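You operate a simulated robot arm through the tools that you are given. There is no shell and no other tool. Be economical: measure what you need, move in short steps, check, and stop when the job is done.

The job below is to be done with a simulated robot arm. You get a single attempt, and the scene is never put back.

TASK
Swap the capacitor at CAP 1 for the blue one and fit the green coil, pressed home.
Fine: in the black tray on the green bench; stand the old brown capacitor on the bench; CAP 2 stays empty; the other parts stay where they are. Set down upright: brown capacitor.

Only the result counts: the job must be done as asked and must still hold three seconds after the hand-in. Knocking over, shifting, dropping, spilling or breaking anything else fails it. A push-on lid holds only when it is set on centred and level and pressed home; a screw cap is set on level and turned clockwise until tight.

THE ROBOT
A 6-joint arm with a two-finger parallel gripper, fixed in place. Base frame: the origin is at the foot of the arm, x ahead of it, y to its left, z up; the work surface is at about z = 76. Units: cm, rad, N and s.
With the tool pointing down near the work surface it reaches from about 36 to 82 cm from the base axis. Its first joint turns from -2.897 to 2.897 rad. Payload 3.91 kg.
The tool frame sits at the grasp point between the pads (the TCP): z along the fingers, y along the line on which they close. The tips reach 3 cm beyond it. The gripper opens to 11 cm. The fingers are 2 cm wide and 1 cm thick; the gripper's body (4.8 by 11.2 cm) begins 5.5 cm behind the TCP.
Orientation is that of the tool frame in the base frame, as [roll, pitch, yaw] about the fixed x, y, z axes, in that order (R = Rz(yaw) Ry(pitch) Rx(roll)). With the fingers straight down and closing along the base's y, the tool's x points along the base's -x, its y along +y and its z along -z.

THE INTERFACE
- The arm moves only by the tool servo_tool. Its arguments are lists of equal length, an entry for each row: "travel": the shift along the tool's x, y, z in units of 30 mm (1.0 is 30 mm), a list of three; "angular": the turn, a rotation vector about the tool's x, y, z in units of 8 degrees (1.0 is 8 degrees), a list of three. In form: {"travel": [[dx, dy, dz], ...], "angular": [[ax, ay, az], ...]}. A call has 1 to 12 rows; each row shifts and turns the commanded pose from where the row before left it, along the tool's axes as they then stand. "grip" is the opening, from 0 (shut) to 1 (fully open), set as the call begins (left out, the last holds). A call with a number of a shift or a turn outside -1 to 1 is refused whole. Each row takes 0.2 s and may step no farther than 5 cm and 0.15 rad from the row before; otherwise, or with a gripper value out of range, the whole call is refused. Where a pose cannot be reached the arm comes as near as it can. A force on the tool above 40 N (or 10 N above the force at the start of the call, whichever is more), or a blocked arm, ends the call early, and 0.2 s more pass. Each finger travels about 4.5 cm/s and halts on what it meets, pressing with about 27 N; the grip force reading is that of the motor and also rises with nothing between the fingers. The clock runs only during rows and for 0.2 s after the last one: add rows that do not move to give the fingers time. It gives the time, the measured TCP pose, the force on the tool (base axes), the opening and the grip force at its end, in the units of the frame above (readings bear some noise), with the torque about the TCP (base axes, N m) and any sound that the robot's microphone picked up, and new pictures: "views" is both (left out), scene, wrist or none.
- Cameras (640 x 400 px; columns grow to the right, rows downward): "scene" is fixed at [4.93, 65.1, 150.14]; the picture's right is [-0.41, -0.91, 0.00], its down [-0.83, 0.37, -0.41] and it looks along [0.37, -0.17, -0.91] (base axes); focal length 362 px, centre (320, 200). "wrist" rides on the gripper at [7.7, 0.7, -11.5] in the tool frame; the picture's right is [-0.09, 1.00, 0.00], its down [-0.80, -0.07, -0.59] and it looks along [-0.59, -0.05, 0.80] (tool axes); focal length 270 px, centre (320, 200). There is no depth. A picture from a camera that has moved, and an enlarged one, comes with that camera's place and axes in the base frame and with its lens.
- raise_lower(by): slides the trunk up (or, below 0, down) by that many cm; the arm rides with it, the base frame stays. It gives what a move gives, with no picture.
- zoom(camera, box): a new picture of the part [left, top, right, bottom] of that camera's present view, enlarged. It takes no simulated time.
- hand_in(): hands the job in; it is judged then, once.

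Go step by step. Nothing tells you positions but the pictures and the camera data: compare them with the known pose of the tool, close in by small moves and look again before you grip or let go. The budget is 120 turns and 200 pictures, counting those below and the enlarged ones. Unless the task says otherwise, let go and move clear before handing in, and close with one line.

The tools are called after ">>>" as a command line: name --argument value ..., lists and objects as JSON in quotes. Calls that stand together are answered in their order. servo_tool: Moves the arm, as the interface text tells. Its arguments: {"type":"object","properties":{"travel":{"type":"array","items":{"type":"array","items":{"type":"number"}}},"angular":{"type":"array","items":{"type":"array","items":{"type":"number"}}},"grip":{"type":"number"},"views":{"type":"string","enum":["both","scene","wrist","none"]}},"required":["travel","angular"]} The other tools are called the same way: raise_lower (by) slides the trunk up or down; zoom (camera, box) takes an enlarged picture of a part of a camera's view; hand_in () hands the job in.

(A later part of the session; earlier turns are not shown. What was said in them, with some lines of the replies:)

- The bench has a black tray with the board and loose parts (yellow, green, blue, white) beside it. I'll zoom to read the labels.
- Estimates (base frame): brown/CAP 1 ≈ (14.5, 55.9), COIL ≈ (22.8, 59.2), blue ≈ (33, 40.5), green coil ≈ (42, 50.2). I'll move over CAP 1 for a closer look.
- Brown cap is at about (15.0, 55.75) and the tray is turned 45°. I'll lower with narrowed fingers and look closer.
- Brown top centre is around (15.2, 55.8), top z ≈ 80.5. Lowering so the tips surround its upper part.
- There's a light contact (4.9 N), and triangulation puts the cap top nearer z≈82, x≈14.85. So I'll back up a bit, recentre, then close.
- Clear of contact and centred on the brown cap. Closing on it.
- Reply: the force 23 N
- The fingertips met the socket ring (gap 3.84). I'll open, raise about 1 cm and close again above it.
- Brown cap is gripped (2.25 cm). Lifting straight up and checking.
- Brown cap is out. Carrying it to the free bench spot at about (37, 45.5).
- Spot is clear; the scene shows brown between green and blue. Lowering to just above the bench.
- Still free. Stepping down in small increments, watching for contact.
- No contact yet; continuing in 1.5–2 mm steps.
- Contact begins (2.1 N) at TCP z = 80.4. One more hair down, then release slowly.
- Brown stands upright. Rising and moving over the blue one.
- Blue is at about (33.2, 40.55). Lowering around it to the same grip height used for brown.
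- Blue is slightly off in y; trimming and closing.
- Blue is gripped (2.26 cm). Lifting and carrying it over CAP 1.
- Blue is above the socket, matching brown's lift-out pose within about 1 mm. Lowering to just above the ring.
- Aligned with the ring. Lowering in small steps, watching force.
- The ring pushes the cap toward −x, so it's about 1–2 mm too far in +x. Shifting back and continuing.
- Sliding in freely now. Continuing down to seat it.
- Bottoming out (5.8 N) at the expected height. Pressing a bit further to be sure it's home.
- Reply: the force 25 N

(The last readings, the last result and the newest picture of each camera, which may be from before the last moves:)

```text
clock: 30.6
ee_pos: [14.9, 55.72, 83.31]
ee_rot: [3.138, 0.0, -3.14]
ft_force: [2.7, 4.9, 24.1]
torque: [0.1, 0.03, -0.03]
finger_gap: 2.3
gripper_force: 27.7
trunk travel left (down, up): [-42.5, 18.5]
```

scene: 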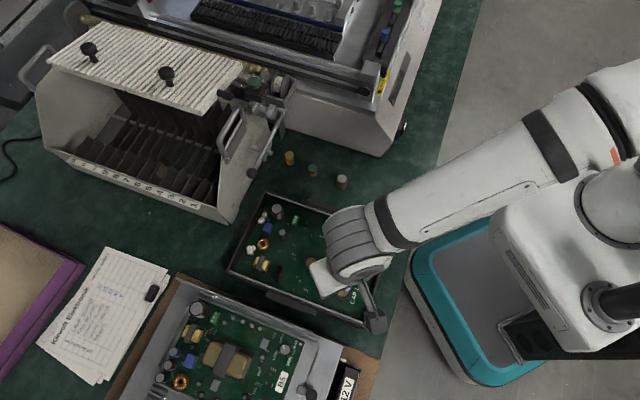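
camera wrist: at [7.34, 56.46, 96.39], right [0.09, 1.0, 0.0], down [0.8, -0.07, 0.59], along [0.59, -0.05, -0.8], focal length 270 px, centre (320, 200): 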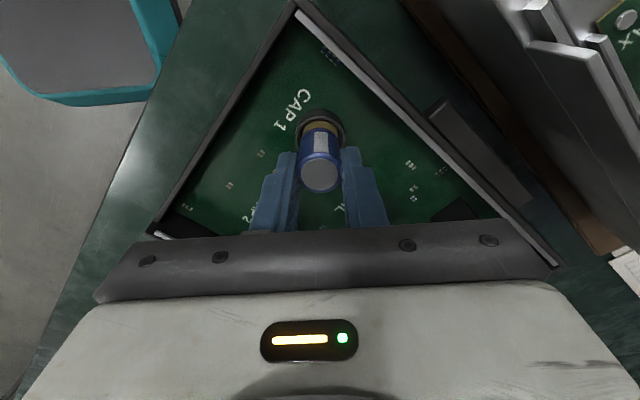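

Firm at 24 N, z = 83.3. Releasing and rising to inspect.

>>> servo_tool --travel '[[0, 0, 0], [0, 0, 0], [0, 0, 0], [0, 0, -0.6], [0, 0, -1], [0, 0, -0.6], [0, 0, 0]]' --angular '[[0, 0, 0], [0, 0, 0], [0, 0, 0], [0, 0, 0], [0, 0, 0], [0, 0, 0], [0, 0, 0]]' --grip 0.4 --views "both"

>>> zoom --camera "wrist" --box '[220, 20, 420, 200]'

```text
clock: 32.2
ee_pos: [14.74, 55.93, 89.68]
ee_rot: [-3.14, -0.001, -3.141]
ft_force: [0.3, -0.5, 0.2]
torque: [0.04, -0.02, 0.0]
finger_gap: 4.39
gripper_force: 0.0
trunk travel left (down, up): [-42.5, 18.5]
camera wrist: at [7.19, 56.55, 101.01], right [0.09, 1.0, 0.0], down [0.8, -0.07, 0.59], along [0.59, -0.05, -0.8], focal length 270 px, centre (320, 200)
```

scene: 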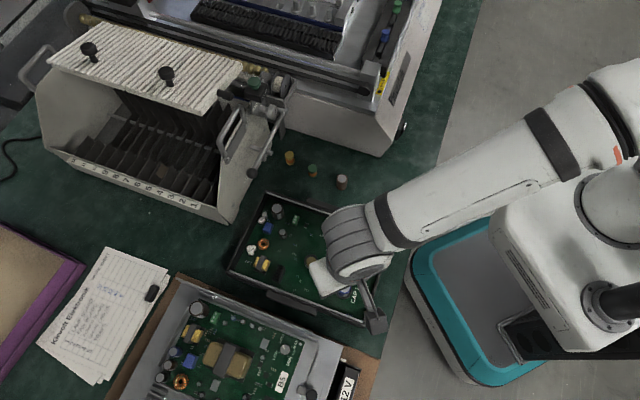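
wrist: 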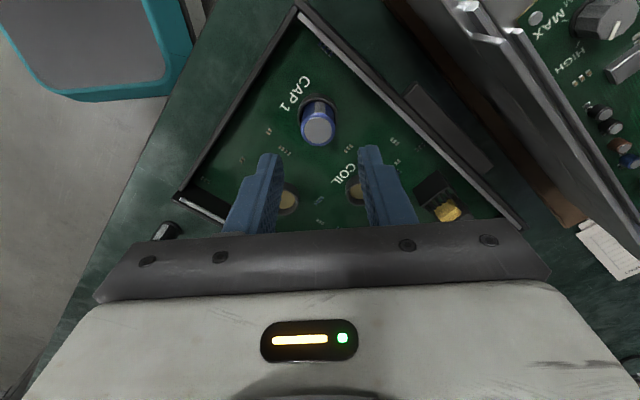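

```text
2.22 times, centred on (320, 110) of wrist
camera zoom: at [7.19, 56.55, 101.01], right [0.09, 1.0, 0.0], down [0.8, -0.07, 0.59], along [0.59, -0.05, -0.8], focal length 601 px, centre (320, 400)
```

zoom: 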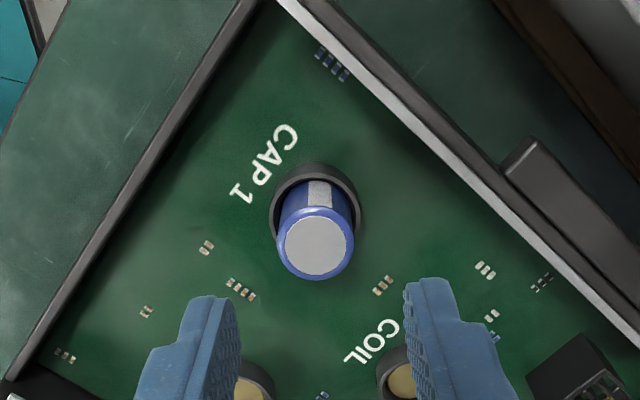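

Blue is seated in CAP 1. Next the green coil: moving over it with a narrower opening.

>>> servo_tool --travel '[[-0.98, -0.205, 0], [-0.98, -0.205, 0], [-0.98, -0.205, 0], [-0.98, -0.205, 0], [-0.98, -0.205, 0], [-0.98, -0.205, 0], [-0.98, -0.205, 0], [-0.98, -0.205, 0], [-0.98, -0.205, 0], [0, 0, 0]]' --angular '[[0, 0, 0], [0, 0, 0], [0, 0, 0], [0, 0, 0], [0, 0, 0], [0, 0, 0], [0, 0, 0], [0, 0, 0], [0, 0, 0], [0, 0, 0]]' --grip 0.33 --views "both"

>>> zoom --camera "wrist" --box '[220, 60, 420, 240]'

>>> zoom --camera "scene" --box '[220, 180, 400, 330]'

```text
clock: 34.4
ee_pos: [41.35, 50.39, 89.67]
ee_rot: [3.141, -0.001, -3.139]
ft_force: [0.5, -0.5, -0.8]
torque: [0.03, 0.03, -0.02]
finger_gap: 3.64
gripper_force: 0.1
trunk travel left (down, up): [-42.5, 18.5]
camera wrist: at [33.76, 51.12, 101.06], right [0.09, 1.0, 0.0], down [0.8, -0.07, 0.59], along [0.59, -0.05, -0.8], focal length 270 px, centre (320, 200)
```

scene: 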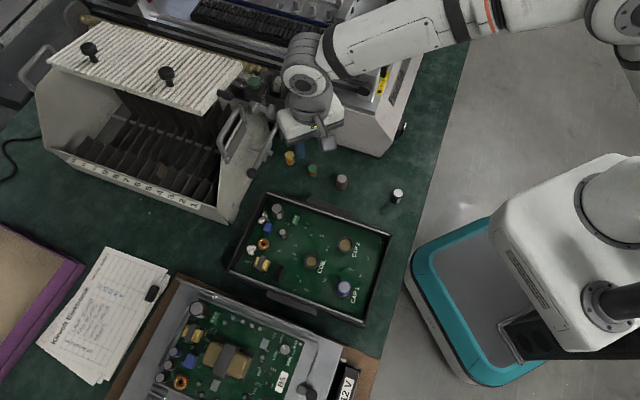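
wrist: 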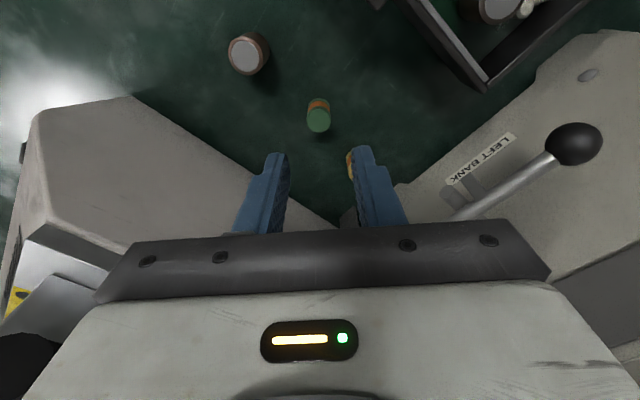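

```text
2.22 times, centred on (320, 150) of wrist
camera zoom: at [33.76, 51.12, 101.06], right [0.09, 1.0, 0.0], down [0.8, -0.07, 0.59], along [0.59, -0.05, -0.8], focal length 601 px, centre (320, 311)
```

zoom: 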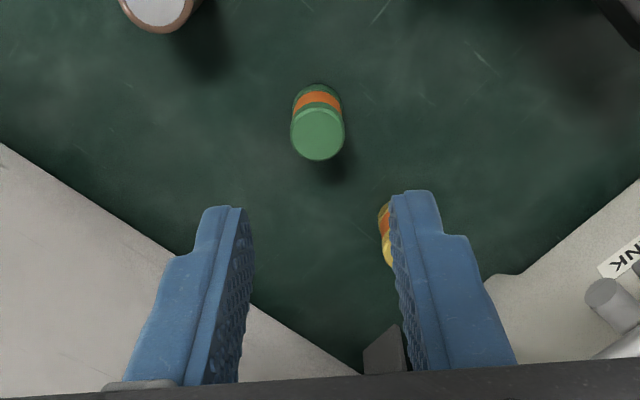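

```text
2.67 times, centred on (310, 255) of scene
camera zoom: at [4.93, 65.1, 150.14], right [-0.41, -0.91, 0.0], down [-0.83, 0.37, -0.41], along [0.37, -0.17, -0.91], focal length 965 px, centre (347, 53)
```

zoom: 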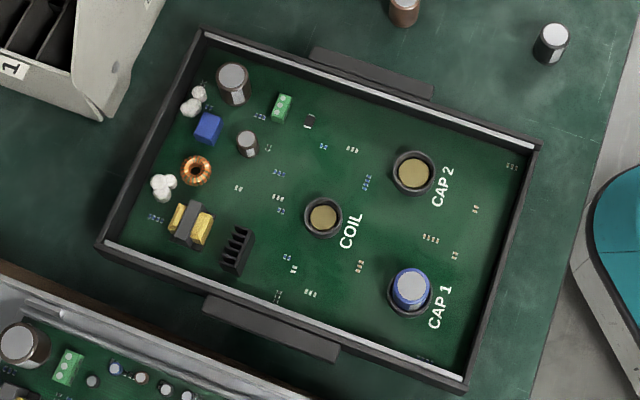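

Green coil is at about (41.9, 50.25), with clear space around it (lever ball at ~(40.6, 63, 88)). Lowering around it.

>>> servo_tool --travel '[[-0.18, -0.03, 0.3], [0, 0, 0.8], [0, 0, 0.8], [0, 0, 0.6], [0, 0, 0.3], [0, 0, 0]]' --angular '[[0, 0, 0], [0, 0, 0], [0, 0, 0], [0, 0, 0], [0, 0, 0], [0, 0, 0]]' --views "both"

>>> zoom --camera "wrist" --box '[220, 60, 420, 240]'

```text
clock: 35.8
ee_pos: [41.78, 50.19, 81.33]
ee_rot: [-3.141, 0.0, -3.139]
ft_force: [0.3, 0.9, -0.4]
torque: [0.0, 0.01, 0.0]
finger_gap: 3.66
gripper_force: 0.1
trunk travel left (down, up): [-42.5, 18.5]
camera wrist: at [34.16, 50.9, 92.68], right [0.09, 1.0, 0.0], down [0.8, -0.07, 0.59], along [0.59, -0.05, -0.8], focal length 270 px, centre (320, 200)
```

scene: 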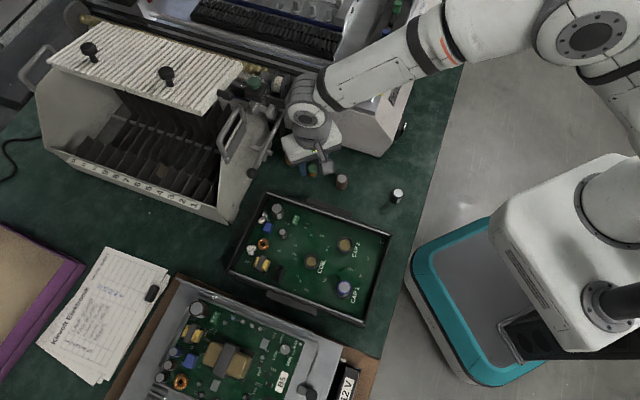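
wrist: 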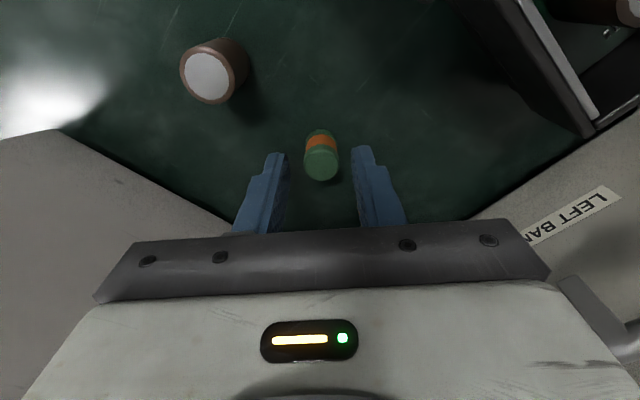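

```text
2.22 times, centred on (320, 150) of wrist
camera zoom: at [34.16, 50.9, 92.68], right [0.09, 1.0, 0.0], down [0.8, -0.07, 0.59], along [0.59, -0.05, -0.8], focal length 601 px, centre (320, 311)
```

zoom: 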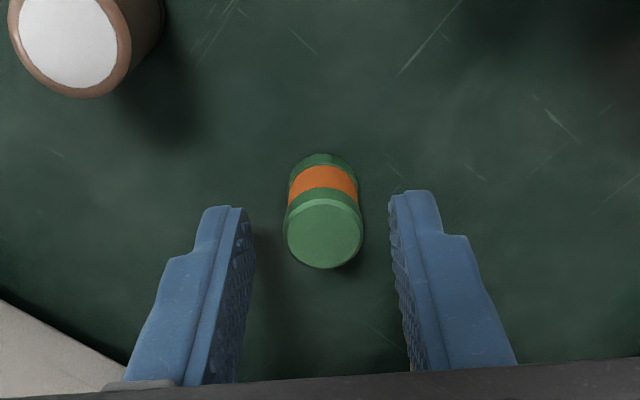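

Centred. Down the last 0.9 cm, small y trim, and close.

>>> servo_tool --travel '[[0, 0.03, 0.15], [0, 0, 0.14], [0, 0, 0]]' --angular '[[0, 0, 0], [0, 0, 0], [0, 0, 0]]' --views "none"

>>> servo_tool --travel '[[0, 0, 0], [0, 0, 0], [0, 0, 0], [0, 0, 0]]' --angular '[[0, 0, 0], [0, 0, 0], [0, 0, 0], [0, 0, 0]]' --grip 0 --views "wrist"

>>> zoom --camera "wrist" --box '[220, 60, 420, 240]'

```text
clock: 36.6
ee_pos: [41.84, 50.34, 80.47]
ee_rot: [-3.14, 0.0, -3.14]
ft_force: [0.1, 0.0, 0.6]
torque: [0.01, 0.01, -0.03]
finger_gap: 3.62
gripper_force: 0.1
trunk travel left (down, up): [-42.5, 18.5]
```

```text
clock: 37.6
ee_pos: [41.86, 50.42, 80.5]
ee_rot: [3.141, 0.0, -3.139]
ft_force: [0.4, -0.1, 0.0]
torque: [-0.03, 0.0, 0.04]
finger_gap: 1.92
gripper_force: 26.8
trunk travel left (down, up): [-42.5, 18.5]
camera wrist: at [34.19, 51.03, 91.79], right [0.09, 1.0, 0.0], down [0.8, -0.07, 0.59], along [0.59, -0.05, -0.8], focal length 270 px, centre (320, 200)
```

wrist: 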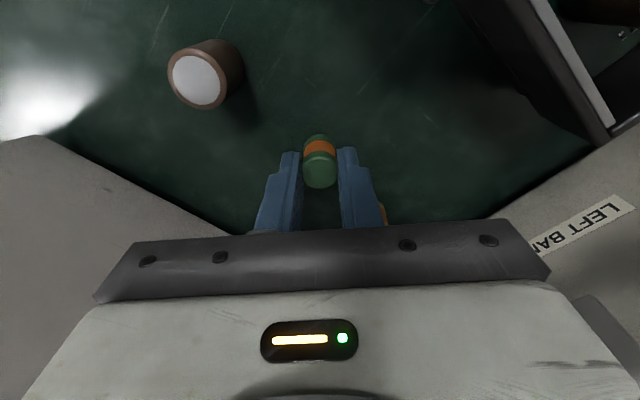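

```text
2.22 times, centred on (320, 150) of wrist
camera zoom: at [34.19, 51.03, 91.79], right [0.09, 1.0, 0.0], down [0.8, -0.07, 0.59], along [0.59, -0.05, -0.8], focal length 601 px, centre (320, 311)
```

zoom: 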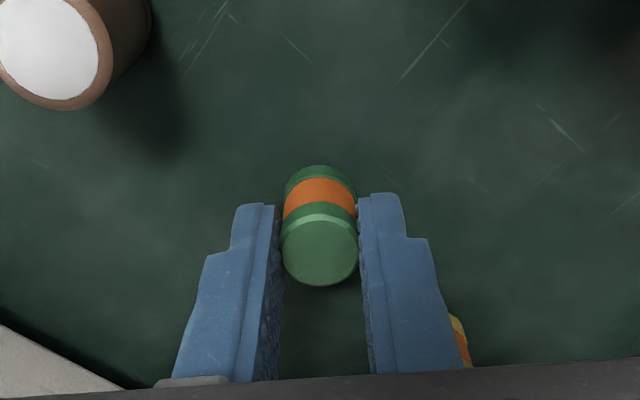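

Coil gripped (1.92 cm). Lifting and carrying to above the COIL socket.

>>> servo_tool --travel '[[0, 0, -0.4], [0, 0, -0.9], [0, 0, -0.9], [0, 0, -0.8], [0.936, 0.421, 0], [0.936, 0.421, 0], [0.936, 0.421, 0], [0.936, 0.421, 0], [0.936, 0.421, 0], [0.936, 0.421, 0], [0.936, 0.421, 0], [0, 0, 0]]' --angular '[[0, 0, 0], [0, 0, 0], [0, 0, 0], [0, 0, 0], [0, 0, 0], [0, 0, 0], [0, 0, 0], [0, 0, 0], [0, 0, 0], [0, 0, 0], [0, 0, 0], [0, 0, 0]]' --views "both"

>>> zoom --camera "wrist" --box '[220, 60, 420, 240]'

```text
clock: 40.2
ee_pos: [22.15, 59.29, 89.43]
ee_rot: [-3.14, -0.001, 3.14]
ft_force: [0.4, -0.4, -0.5]
torque: [0.01, 0.0, -0.01]
finger_gap: 1.93
gripper_force: 27.2
trunk travel left (down, up): [-42.5, 18.5]
camera wrist: at [14.55, 59.89, 100.72], right [0.09, 1.0, 0.0], down [0.8, -0.07, 0.59], along [0.59, -0.05, -0.8], focal length 270 px, centre (320, 200)
```

scene: 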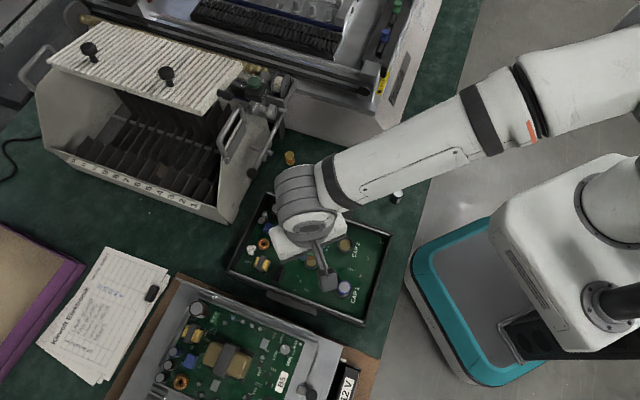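
wrist: 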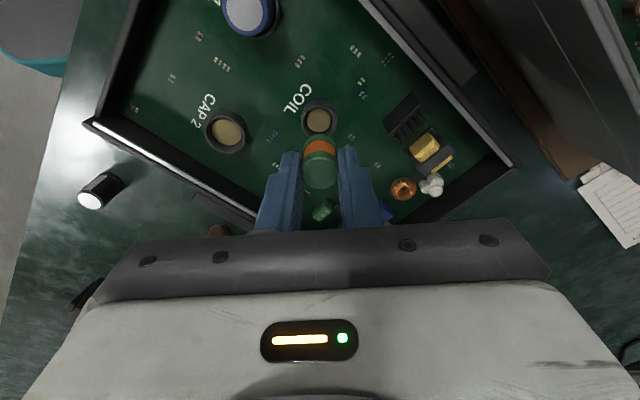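

```text
2.22 times, centred on (320, 150) of wrist
camera zoom: at [14.55, 59.89, 100.72], right [0.09, 1.0, 0.0], down [0.8, -0.07, 0.59], along [0.59, -0.05, -0.8], focal length 601 px, centre (320, 311)
```

zoom: 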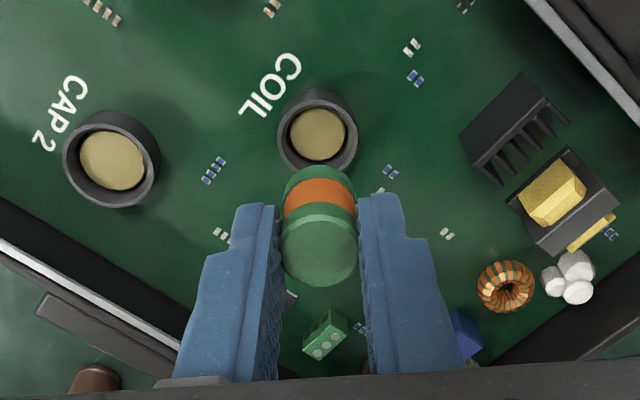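

COIL socket is about +0.2 cm in x and −0.1 cm in y from the tool. Correcting and lowering to just above the ring.

>>> servo_tool --travel '[[-0.065, -0.033, 0.5], [0, 0, 0.5], [0, 0, 0.4], [0, 0, 0]]' --angular '[[0, 0, 0], [0, 0, 0], [0, 0, 0], [0, 0, 0]]' --views "wrist"

>>> zoom --camera "wrist" --box '[270, 90, 370, 200]'

```text
clock: 41.2
ee_pos: [22.47, 59.1, 85.24]
ee_rot: [-3.141, -0.001, -3.141]
ft_force: [-0.2, -0.2, -0.9]
torque: [0.02, 0.0, 0.0]
finger_gap: 1.92
gripper_force: 26.9
trunk travel left (down, up): [-42.5, 18.5]
camera wrist: at [14.74, 59.73, 96.49], right [0.09, 1.0, 0.0], down [0.8, -0.07, 0.59], along [0.59, -0.05, -0.8], focal length 270 px, centre (320, 200)
```

wrist: 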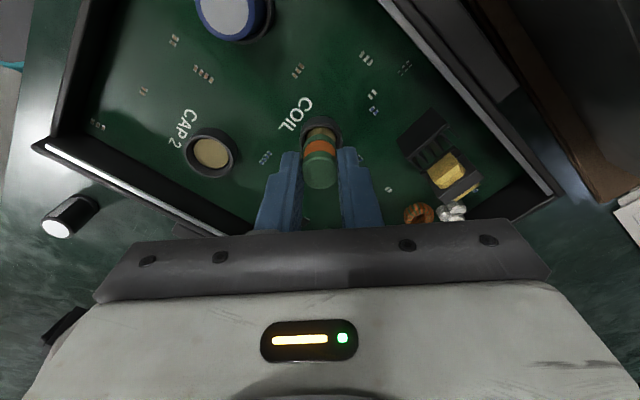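

```text
3.64 times, centred on (320, 145) of wrist
camera zoom: at [14.74, 59.73, 96.49], right [0.09, 1.0, 0.0], down [0.8, -0.07, 0.59], along [0.59, -0.05, -0.8], focal length 983 px, centre (320, 400)
```

zoom: 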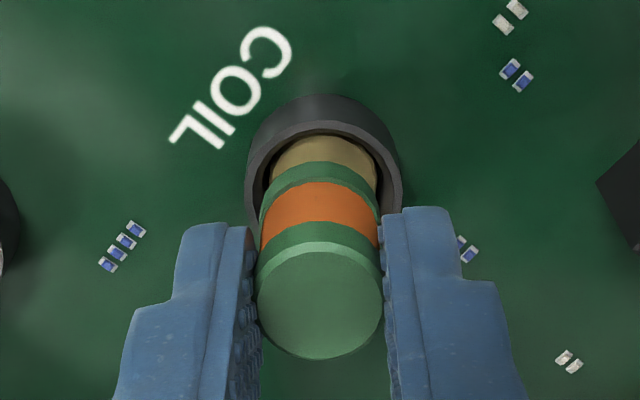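

Nearly aligned; small trim (−0.05 x, +0.04 y) and lowering in steps.

>>> servo_tool --travel '[[0.015, 0.013, 0.15], [0, 0, 0.1], [0, 0, 0]]' --angular '[[0, 0, 0], [0, 0, 0], [0, 0, 0]]' --views "none"

>>> servo_tool --travel '[[0, 0, 0.06], [0, 0, 0]]' --angular '[[0, 0, 0], [0, 0, 0]]' --views "none"

>>> zoom --camera "wrist" --box '[270, 90, 370, 200]'

```text
clock: 42.0
ee_pos: [22.33, 59.17, 84.51]
ee_rot: [3.141, -0.002, -3.14]
ft_force: [0.1, -0.2, 0.4]
torque: [-0.01, -0.01, -0.01]
finger_gap: 1.92
gripper_force: 27.3
trunk travel left (down, up): [-42.5, 18.5]
```

```text
clock: 42.6
ee_pos: [22.33, 58.99, 84.4]
ee_rot: [-3.142, 0.0, -3.141]
ft_force: [-0.4, -0.1, 0.6]
torque: [0.01, -0.04, 0.01]
finger_gap: 1.92
gripper_force: 27.0
trunk travel left (down, up): [-42.5, 18.5]
```

```text
3.64 times, centred on (320, 145) of wrist
camera zoom: at [14.67, 59.76, 95.6], right [0.09, 1.0, 0.0], down [0.8, -0.07, 0.59], along [0.59, -0.05, -0.8], focal length 983 px, centre (320, 400)
```

zoom: 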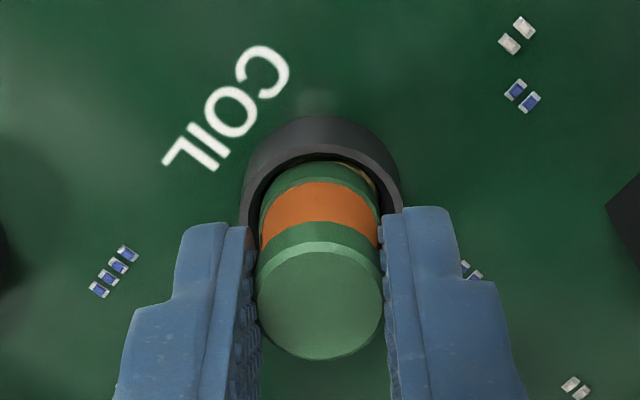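

Going in cleanly, no side force. Continuing down.

>>> servo_tool --travel '[[0, 0.005, 0.08], [0, 0, 0]]' --angular '[[0, 0, 0], [0, 0, 0]]' --views "none"

>>> servo_tool --travel '[[0, 0, 0.08], [0, 0, 0]]' --angular '[[0, 0, 0], [0, 0, 0]]' --views "none"

>>> servo_tool --travel '[[0, 0, 0.07], [0, 0, 0]]' --angular '[[0, 0, 0], [0, 0, 0]]' --views "none"

>>> zoom --camera "wrist" --box '[270, 90, 370, 200]'

```text
clock: 43.2
ee_pos: [22.28, 59.22, 84.03]
ee_rot: [-3.14, 0.0, -3.139]
ft_force: [-0.9, -0.2, 3.9]
torque: [0.03, 0.01, 0.01]
finger_gap: 1.91
gripper_force: 27.6
trunk travel left (down, up): [-42.5, 18.5]
```

```text
clock: 43.8
ee_pos: [22.39, 59.17, 83.79]
ee_rot: [3.141, -0.001, -3.14]
ft_force: [0.2, 0.5, -1.0]
torque: [-0.02, 0.02, -0.03]
finger_gap: 1.94
gripper_force: 27.4
trunk travel left (down, up): [-42.5, 18.5]
```

```text
clock: 44.4
ee_pos: [22.33, 59.07, 83.53]
ee_rot: [-3.141, 0.002, -3.14]
ft_force: [0.0, 0.3, 0.3]
torque: [0.01, 0.01, -0.02]
finger_gap: 1.94
gripper_force: 26.8
trunk travel left (down, up): [-42.5, 18.5]
```

```text
3.64 times, centred on (320, 145) of wrist
camera zoom: at [14.67, 59.74, 94.93], right [0.09, 1.0, 0.0], down [0.8, -0.07, 0.59], along [0.59, -0.05, -0.8], focal length 983 px, centre (320, 400)
```

zoom: 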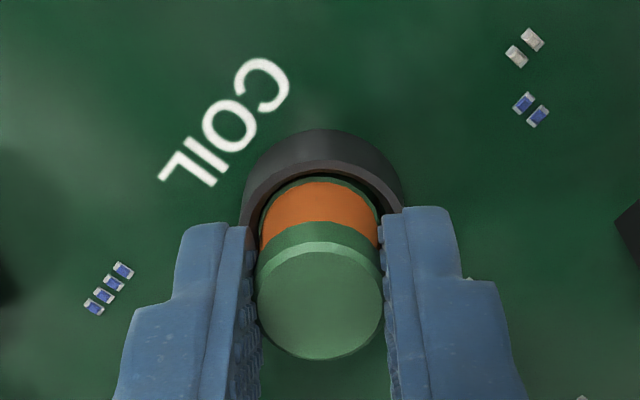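

Coil is sliding in; seating it and pressing home.

>>> servo_tool --travel '[[0, 0, 0.06], [0, 0, 0]]' --angular '[[0, 0, 0], [0, 0, 0]]' --views "none"

>>> servo_tool --travel '[[0, 0, 0.05], [0, 0, 0]]' --angular '[[0, 0, 0], [0, 0, 0]]' --views "none"

>>> servo_tool --travel '[[0, 0, 0.05], [0, 0, 0]]' --angular '[[0, 0, 0], [0, 0, 0]]' --views "none"

```text
clock: 45.0
ee_pos: [22.35, 59.16, 83.41]
ee_rot: [3.14, 0.0, -3.14]
ft_force: [1.1, 0.3, 4.1]
torque: [-0.03, -0.06, -0.01]
finger_gap: 1.9
gripper_force: 26.7
trunk travel left (down, up): [-42.5, 18.5]
```

```text
clock: 45.6
ee_pos: [22.34, 59.1, 83.44]
ee_rot: [3.139, 0.002, -3.14]
ft_force: [0.7, 0.6, 13.7]
torque: [0.0, -0.01, 0.02]
finger_gap: 1.92
gripper_force: 26.7
trunk travel left (down, up): [-42.5, 18.5]
```

```text
clock: 46.2
ee_pos: [22.37, 59.09, 83.14]
ee_rot: [3.139, 0.002, -3.139]
ft_force: [0.9, 1.4, 22.9]
torque: [0.06, -0.02, 0.03]
finger_gap: 1.94
gripper_force: 26.6
trunk travel left (down, up): [-42.5, 18.5]
```

Bottomed at the expected depth with 23 N. Releasing, rising and inspecting.

>>> servo_tool --travel '[[0, 0, 0], [0, 0, 0], [0, 0, 0], [0, 0, -0.6], [0, 0, -1], [0, 0, -0.6], [-1, 0, -0.5], [-1, 0, -0.5], [0, 0, 0]]' --angular '[[0, 0, 0], [0, 0, 0], [0, 0, 0], [0, 0, 0], [0, 0, 0], [0, 0, 0], [0, 0, 0], [0, 0, 0], [0, 0, 0]]' --grip 0.33 --views "wrist"

>>> zoom --camera "wrist" --box '[220, 0, 420, 180]'

>>> zoom --camera "scene" --box '[220, 180, 400, 330]'

```text
clock: 48.2
ee_pos: [28.37, 59.27, 92.88]
ee_rot: [3.141, 0.0, -3.14]
ft_force: [-0.8, -1.1, 0.2]
torque: [0.01, -0.02, 0.01]
finger_gap: 3.61
gripper_force: 0.1
trunk travel left (down, up): [-42.5, 18.5]
camera wrist: at [20.71, 59.81, 104.07], right [0.09, 1.0, 0.0], down [0.8, -0.07, 0.59], along [0.59, -0.05, -0.8], focal length 270 px, centre (320, 200)
```

wrist: 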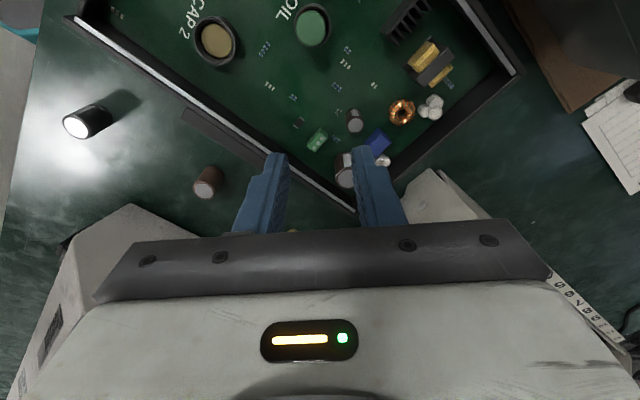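

```text
2.22 times, centred on (320, 90) of wrist
camera zoom: at [20.71, 59.81, 104.07], right [0.09, 1.0, 0.0], down [0.8, -0.07, 0.59], along [0.59, -0.05, -0.8], focal length 601 px, centre (320, 444)
```

zoom: 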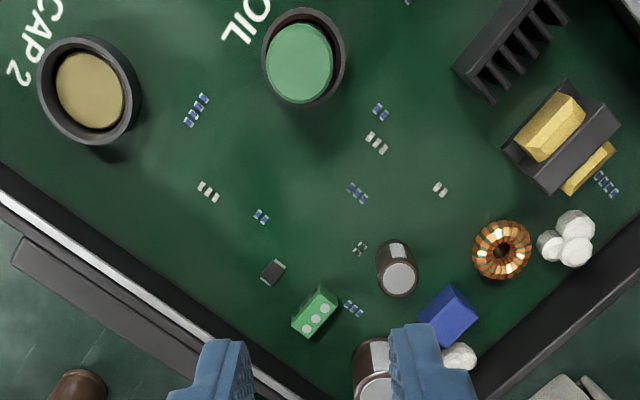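

```text
2.67 times, centred on (310, 255) of scene
camera zoom: at [4.93, 65.1, 150.14], right [-0.41, -0.91, 0.0], down [-0.83, 0.37, -0.41], along [0.37, -0.17, -0.91], focal length 965 px, centre (347, 53)
```

zoom: 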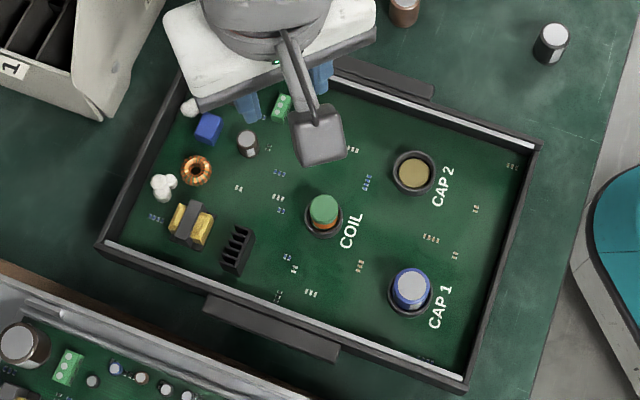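

Both parts look upright and seated. I'll raise the hand clear and take a last look.

>>> servo_tool --travel '[[0, 0, -1], [0, 0, -1], [0, 0, -1], [-0.5, -0.9, 0], [-0.5, -0.9, 0], [-0.5, -0.9, 0], [0, 0, 0]]' --angular '[[0, 0, 0], [0, 0, 0], [0, 0, 0], [0, 0, 0], [0, 0, 0], [0, 0, 0], [0, 0, 0]]' --views "both"

>>> zoom --camera "scene" --box '[220, 140, 420, 330]'

```text
clock: 49.8
ee_pos: [32.91, 50.94, 101.7]
ee_rot: [-3.14, 0.0, -3.141]
ft_force: [-0.9, 0.7, 0.3]
torque: [0.01, -0.01, -0.02]
finger_gap: 3.64
gripper_force: 0.1
trunk travel left (down, up): [-42.5, 18.5]
camera wrist: at [25.2, 51.7, 113.14], right [0.09, 1.0, 0.0], down [0.8, -0.07, 0.59], along [0.59, -0.05, -0.8], focal length 270 px, centre (320, 200)
```

scene: 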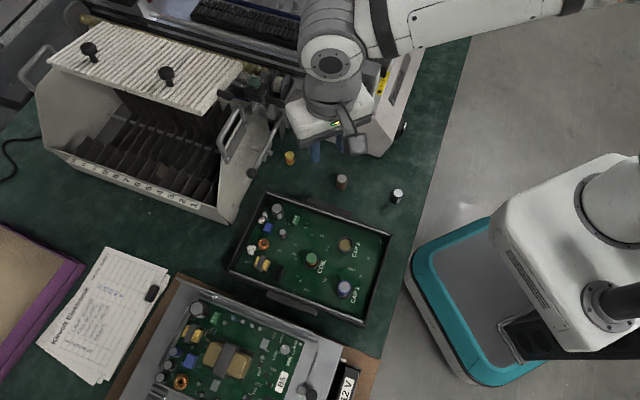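
wrist: 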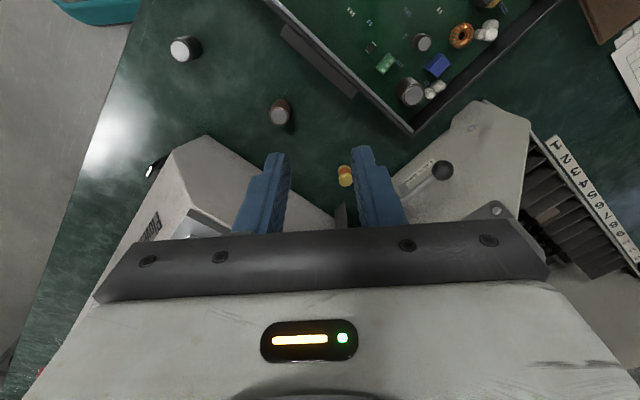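

```text
2.11 times, centred on (320, 235) of scene
camera zoom: at [4.93, 65.1, 150.14], right [-0.41, -0.91, 0.0], down [-0.83, 0.37, -0.41], along [0.37, -0.17, -0.91], focal length 762 px, centre (320, 126)
```

zoom: 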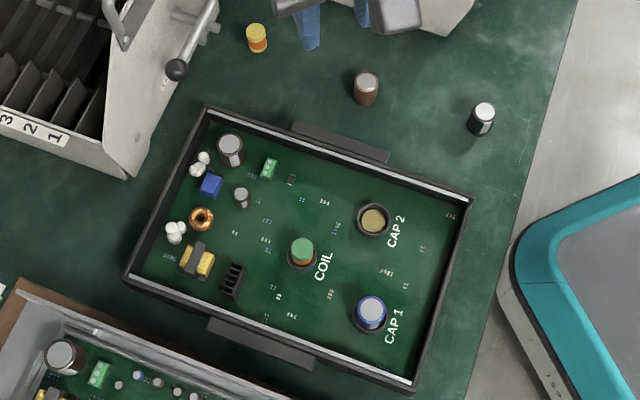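

Blue is in CAP 1, the coil is in COIL, CAP 2 is empty, and brown stands upright on the bench. The other parts look untouched and the hand is clear, so I'm handing in.

>>> hand_in

```text
The job is handed in.
```

I swapped the brown capacitor at CAP 1 for the blue one, fitted the green coil pressed home, and stood the brown capacitor upright on the bench. CAP 2 is empty, though the tray may have shifted by about 1–2 mm when the fingers met the CAP 1 ring.
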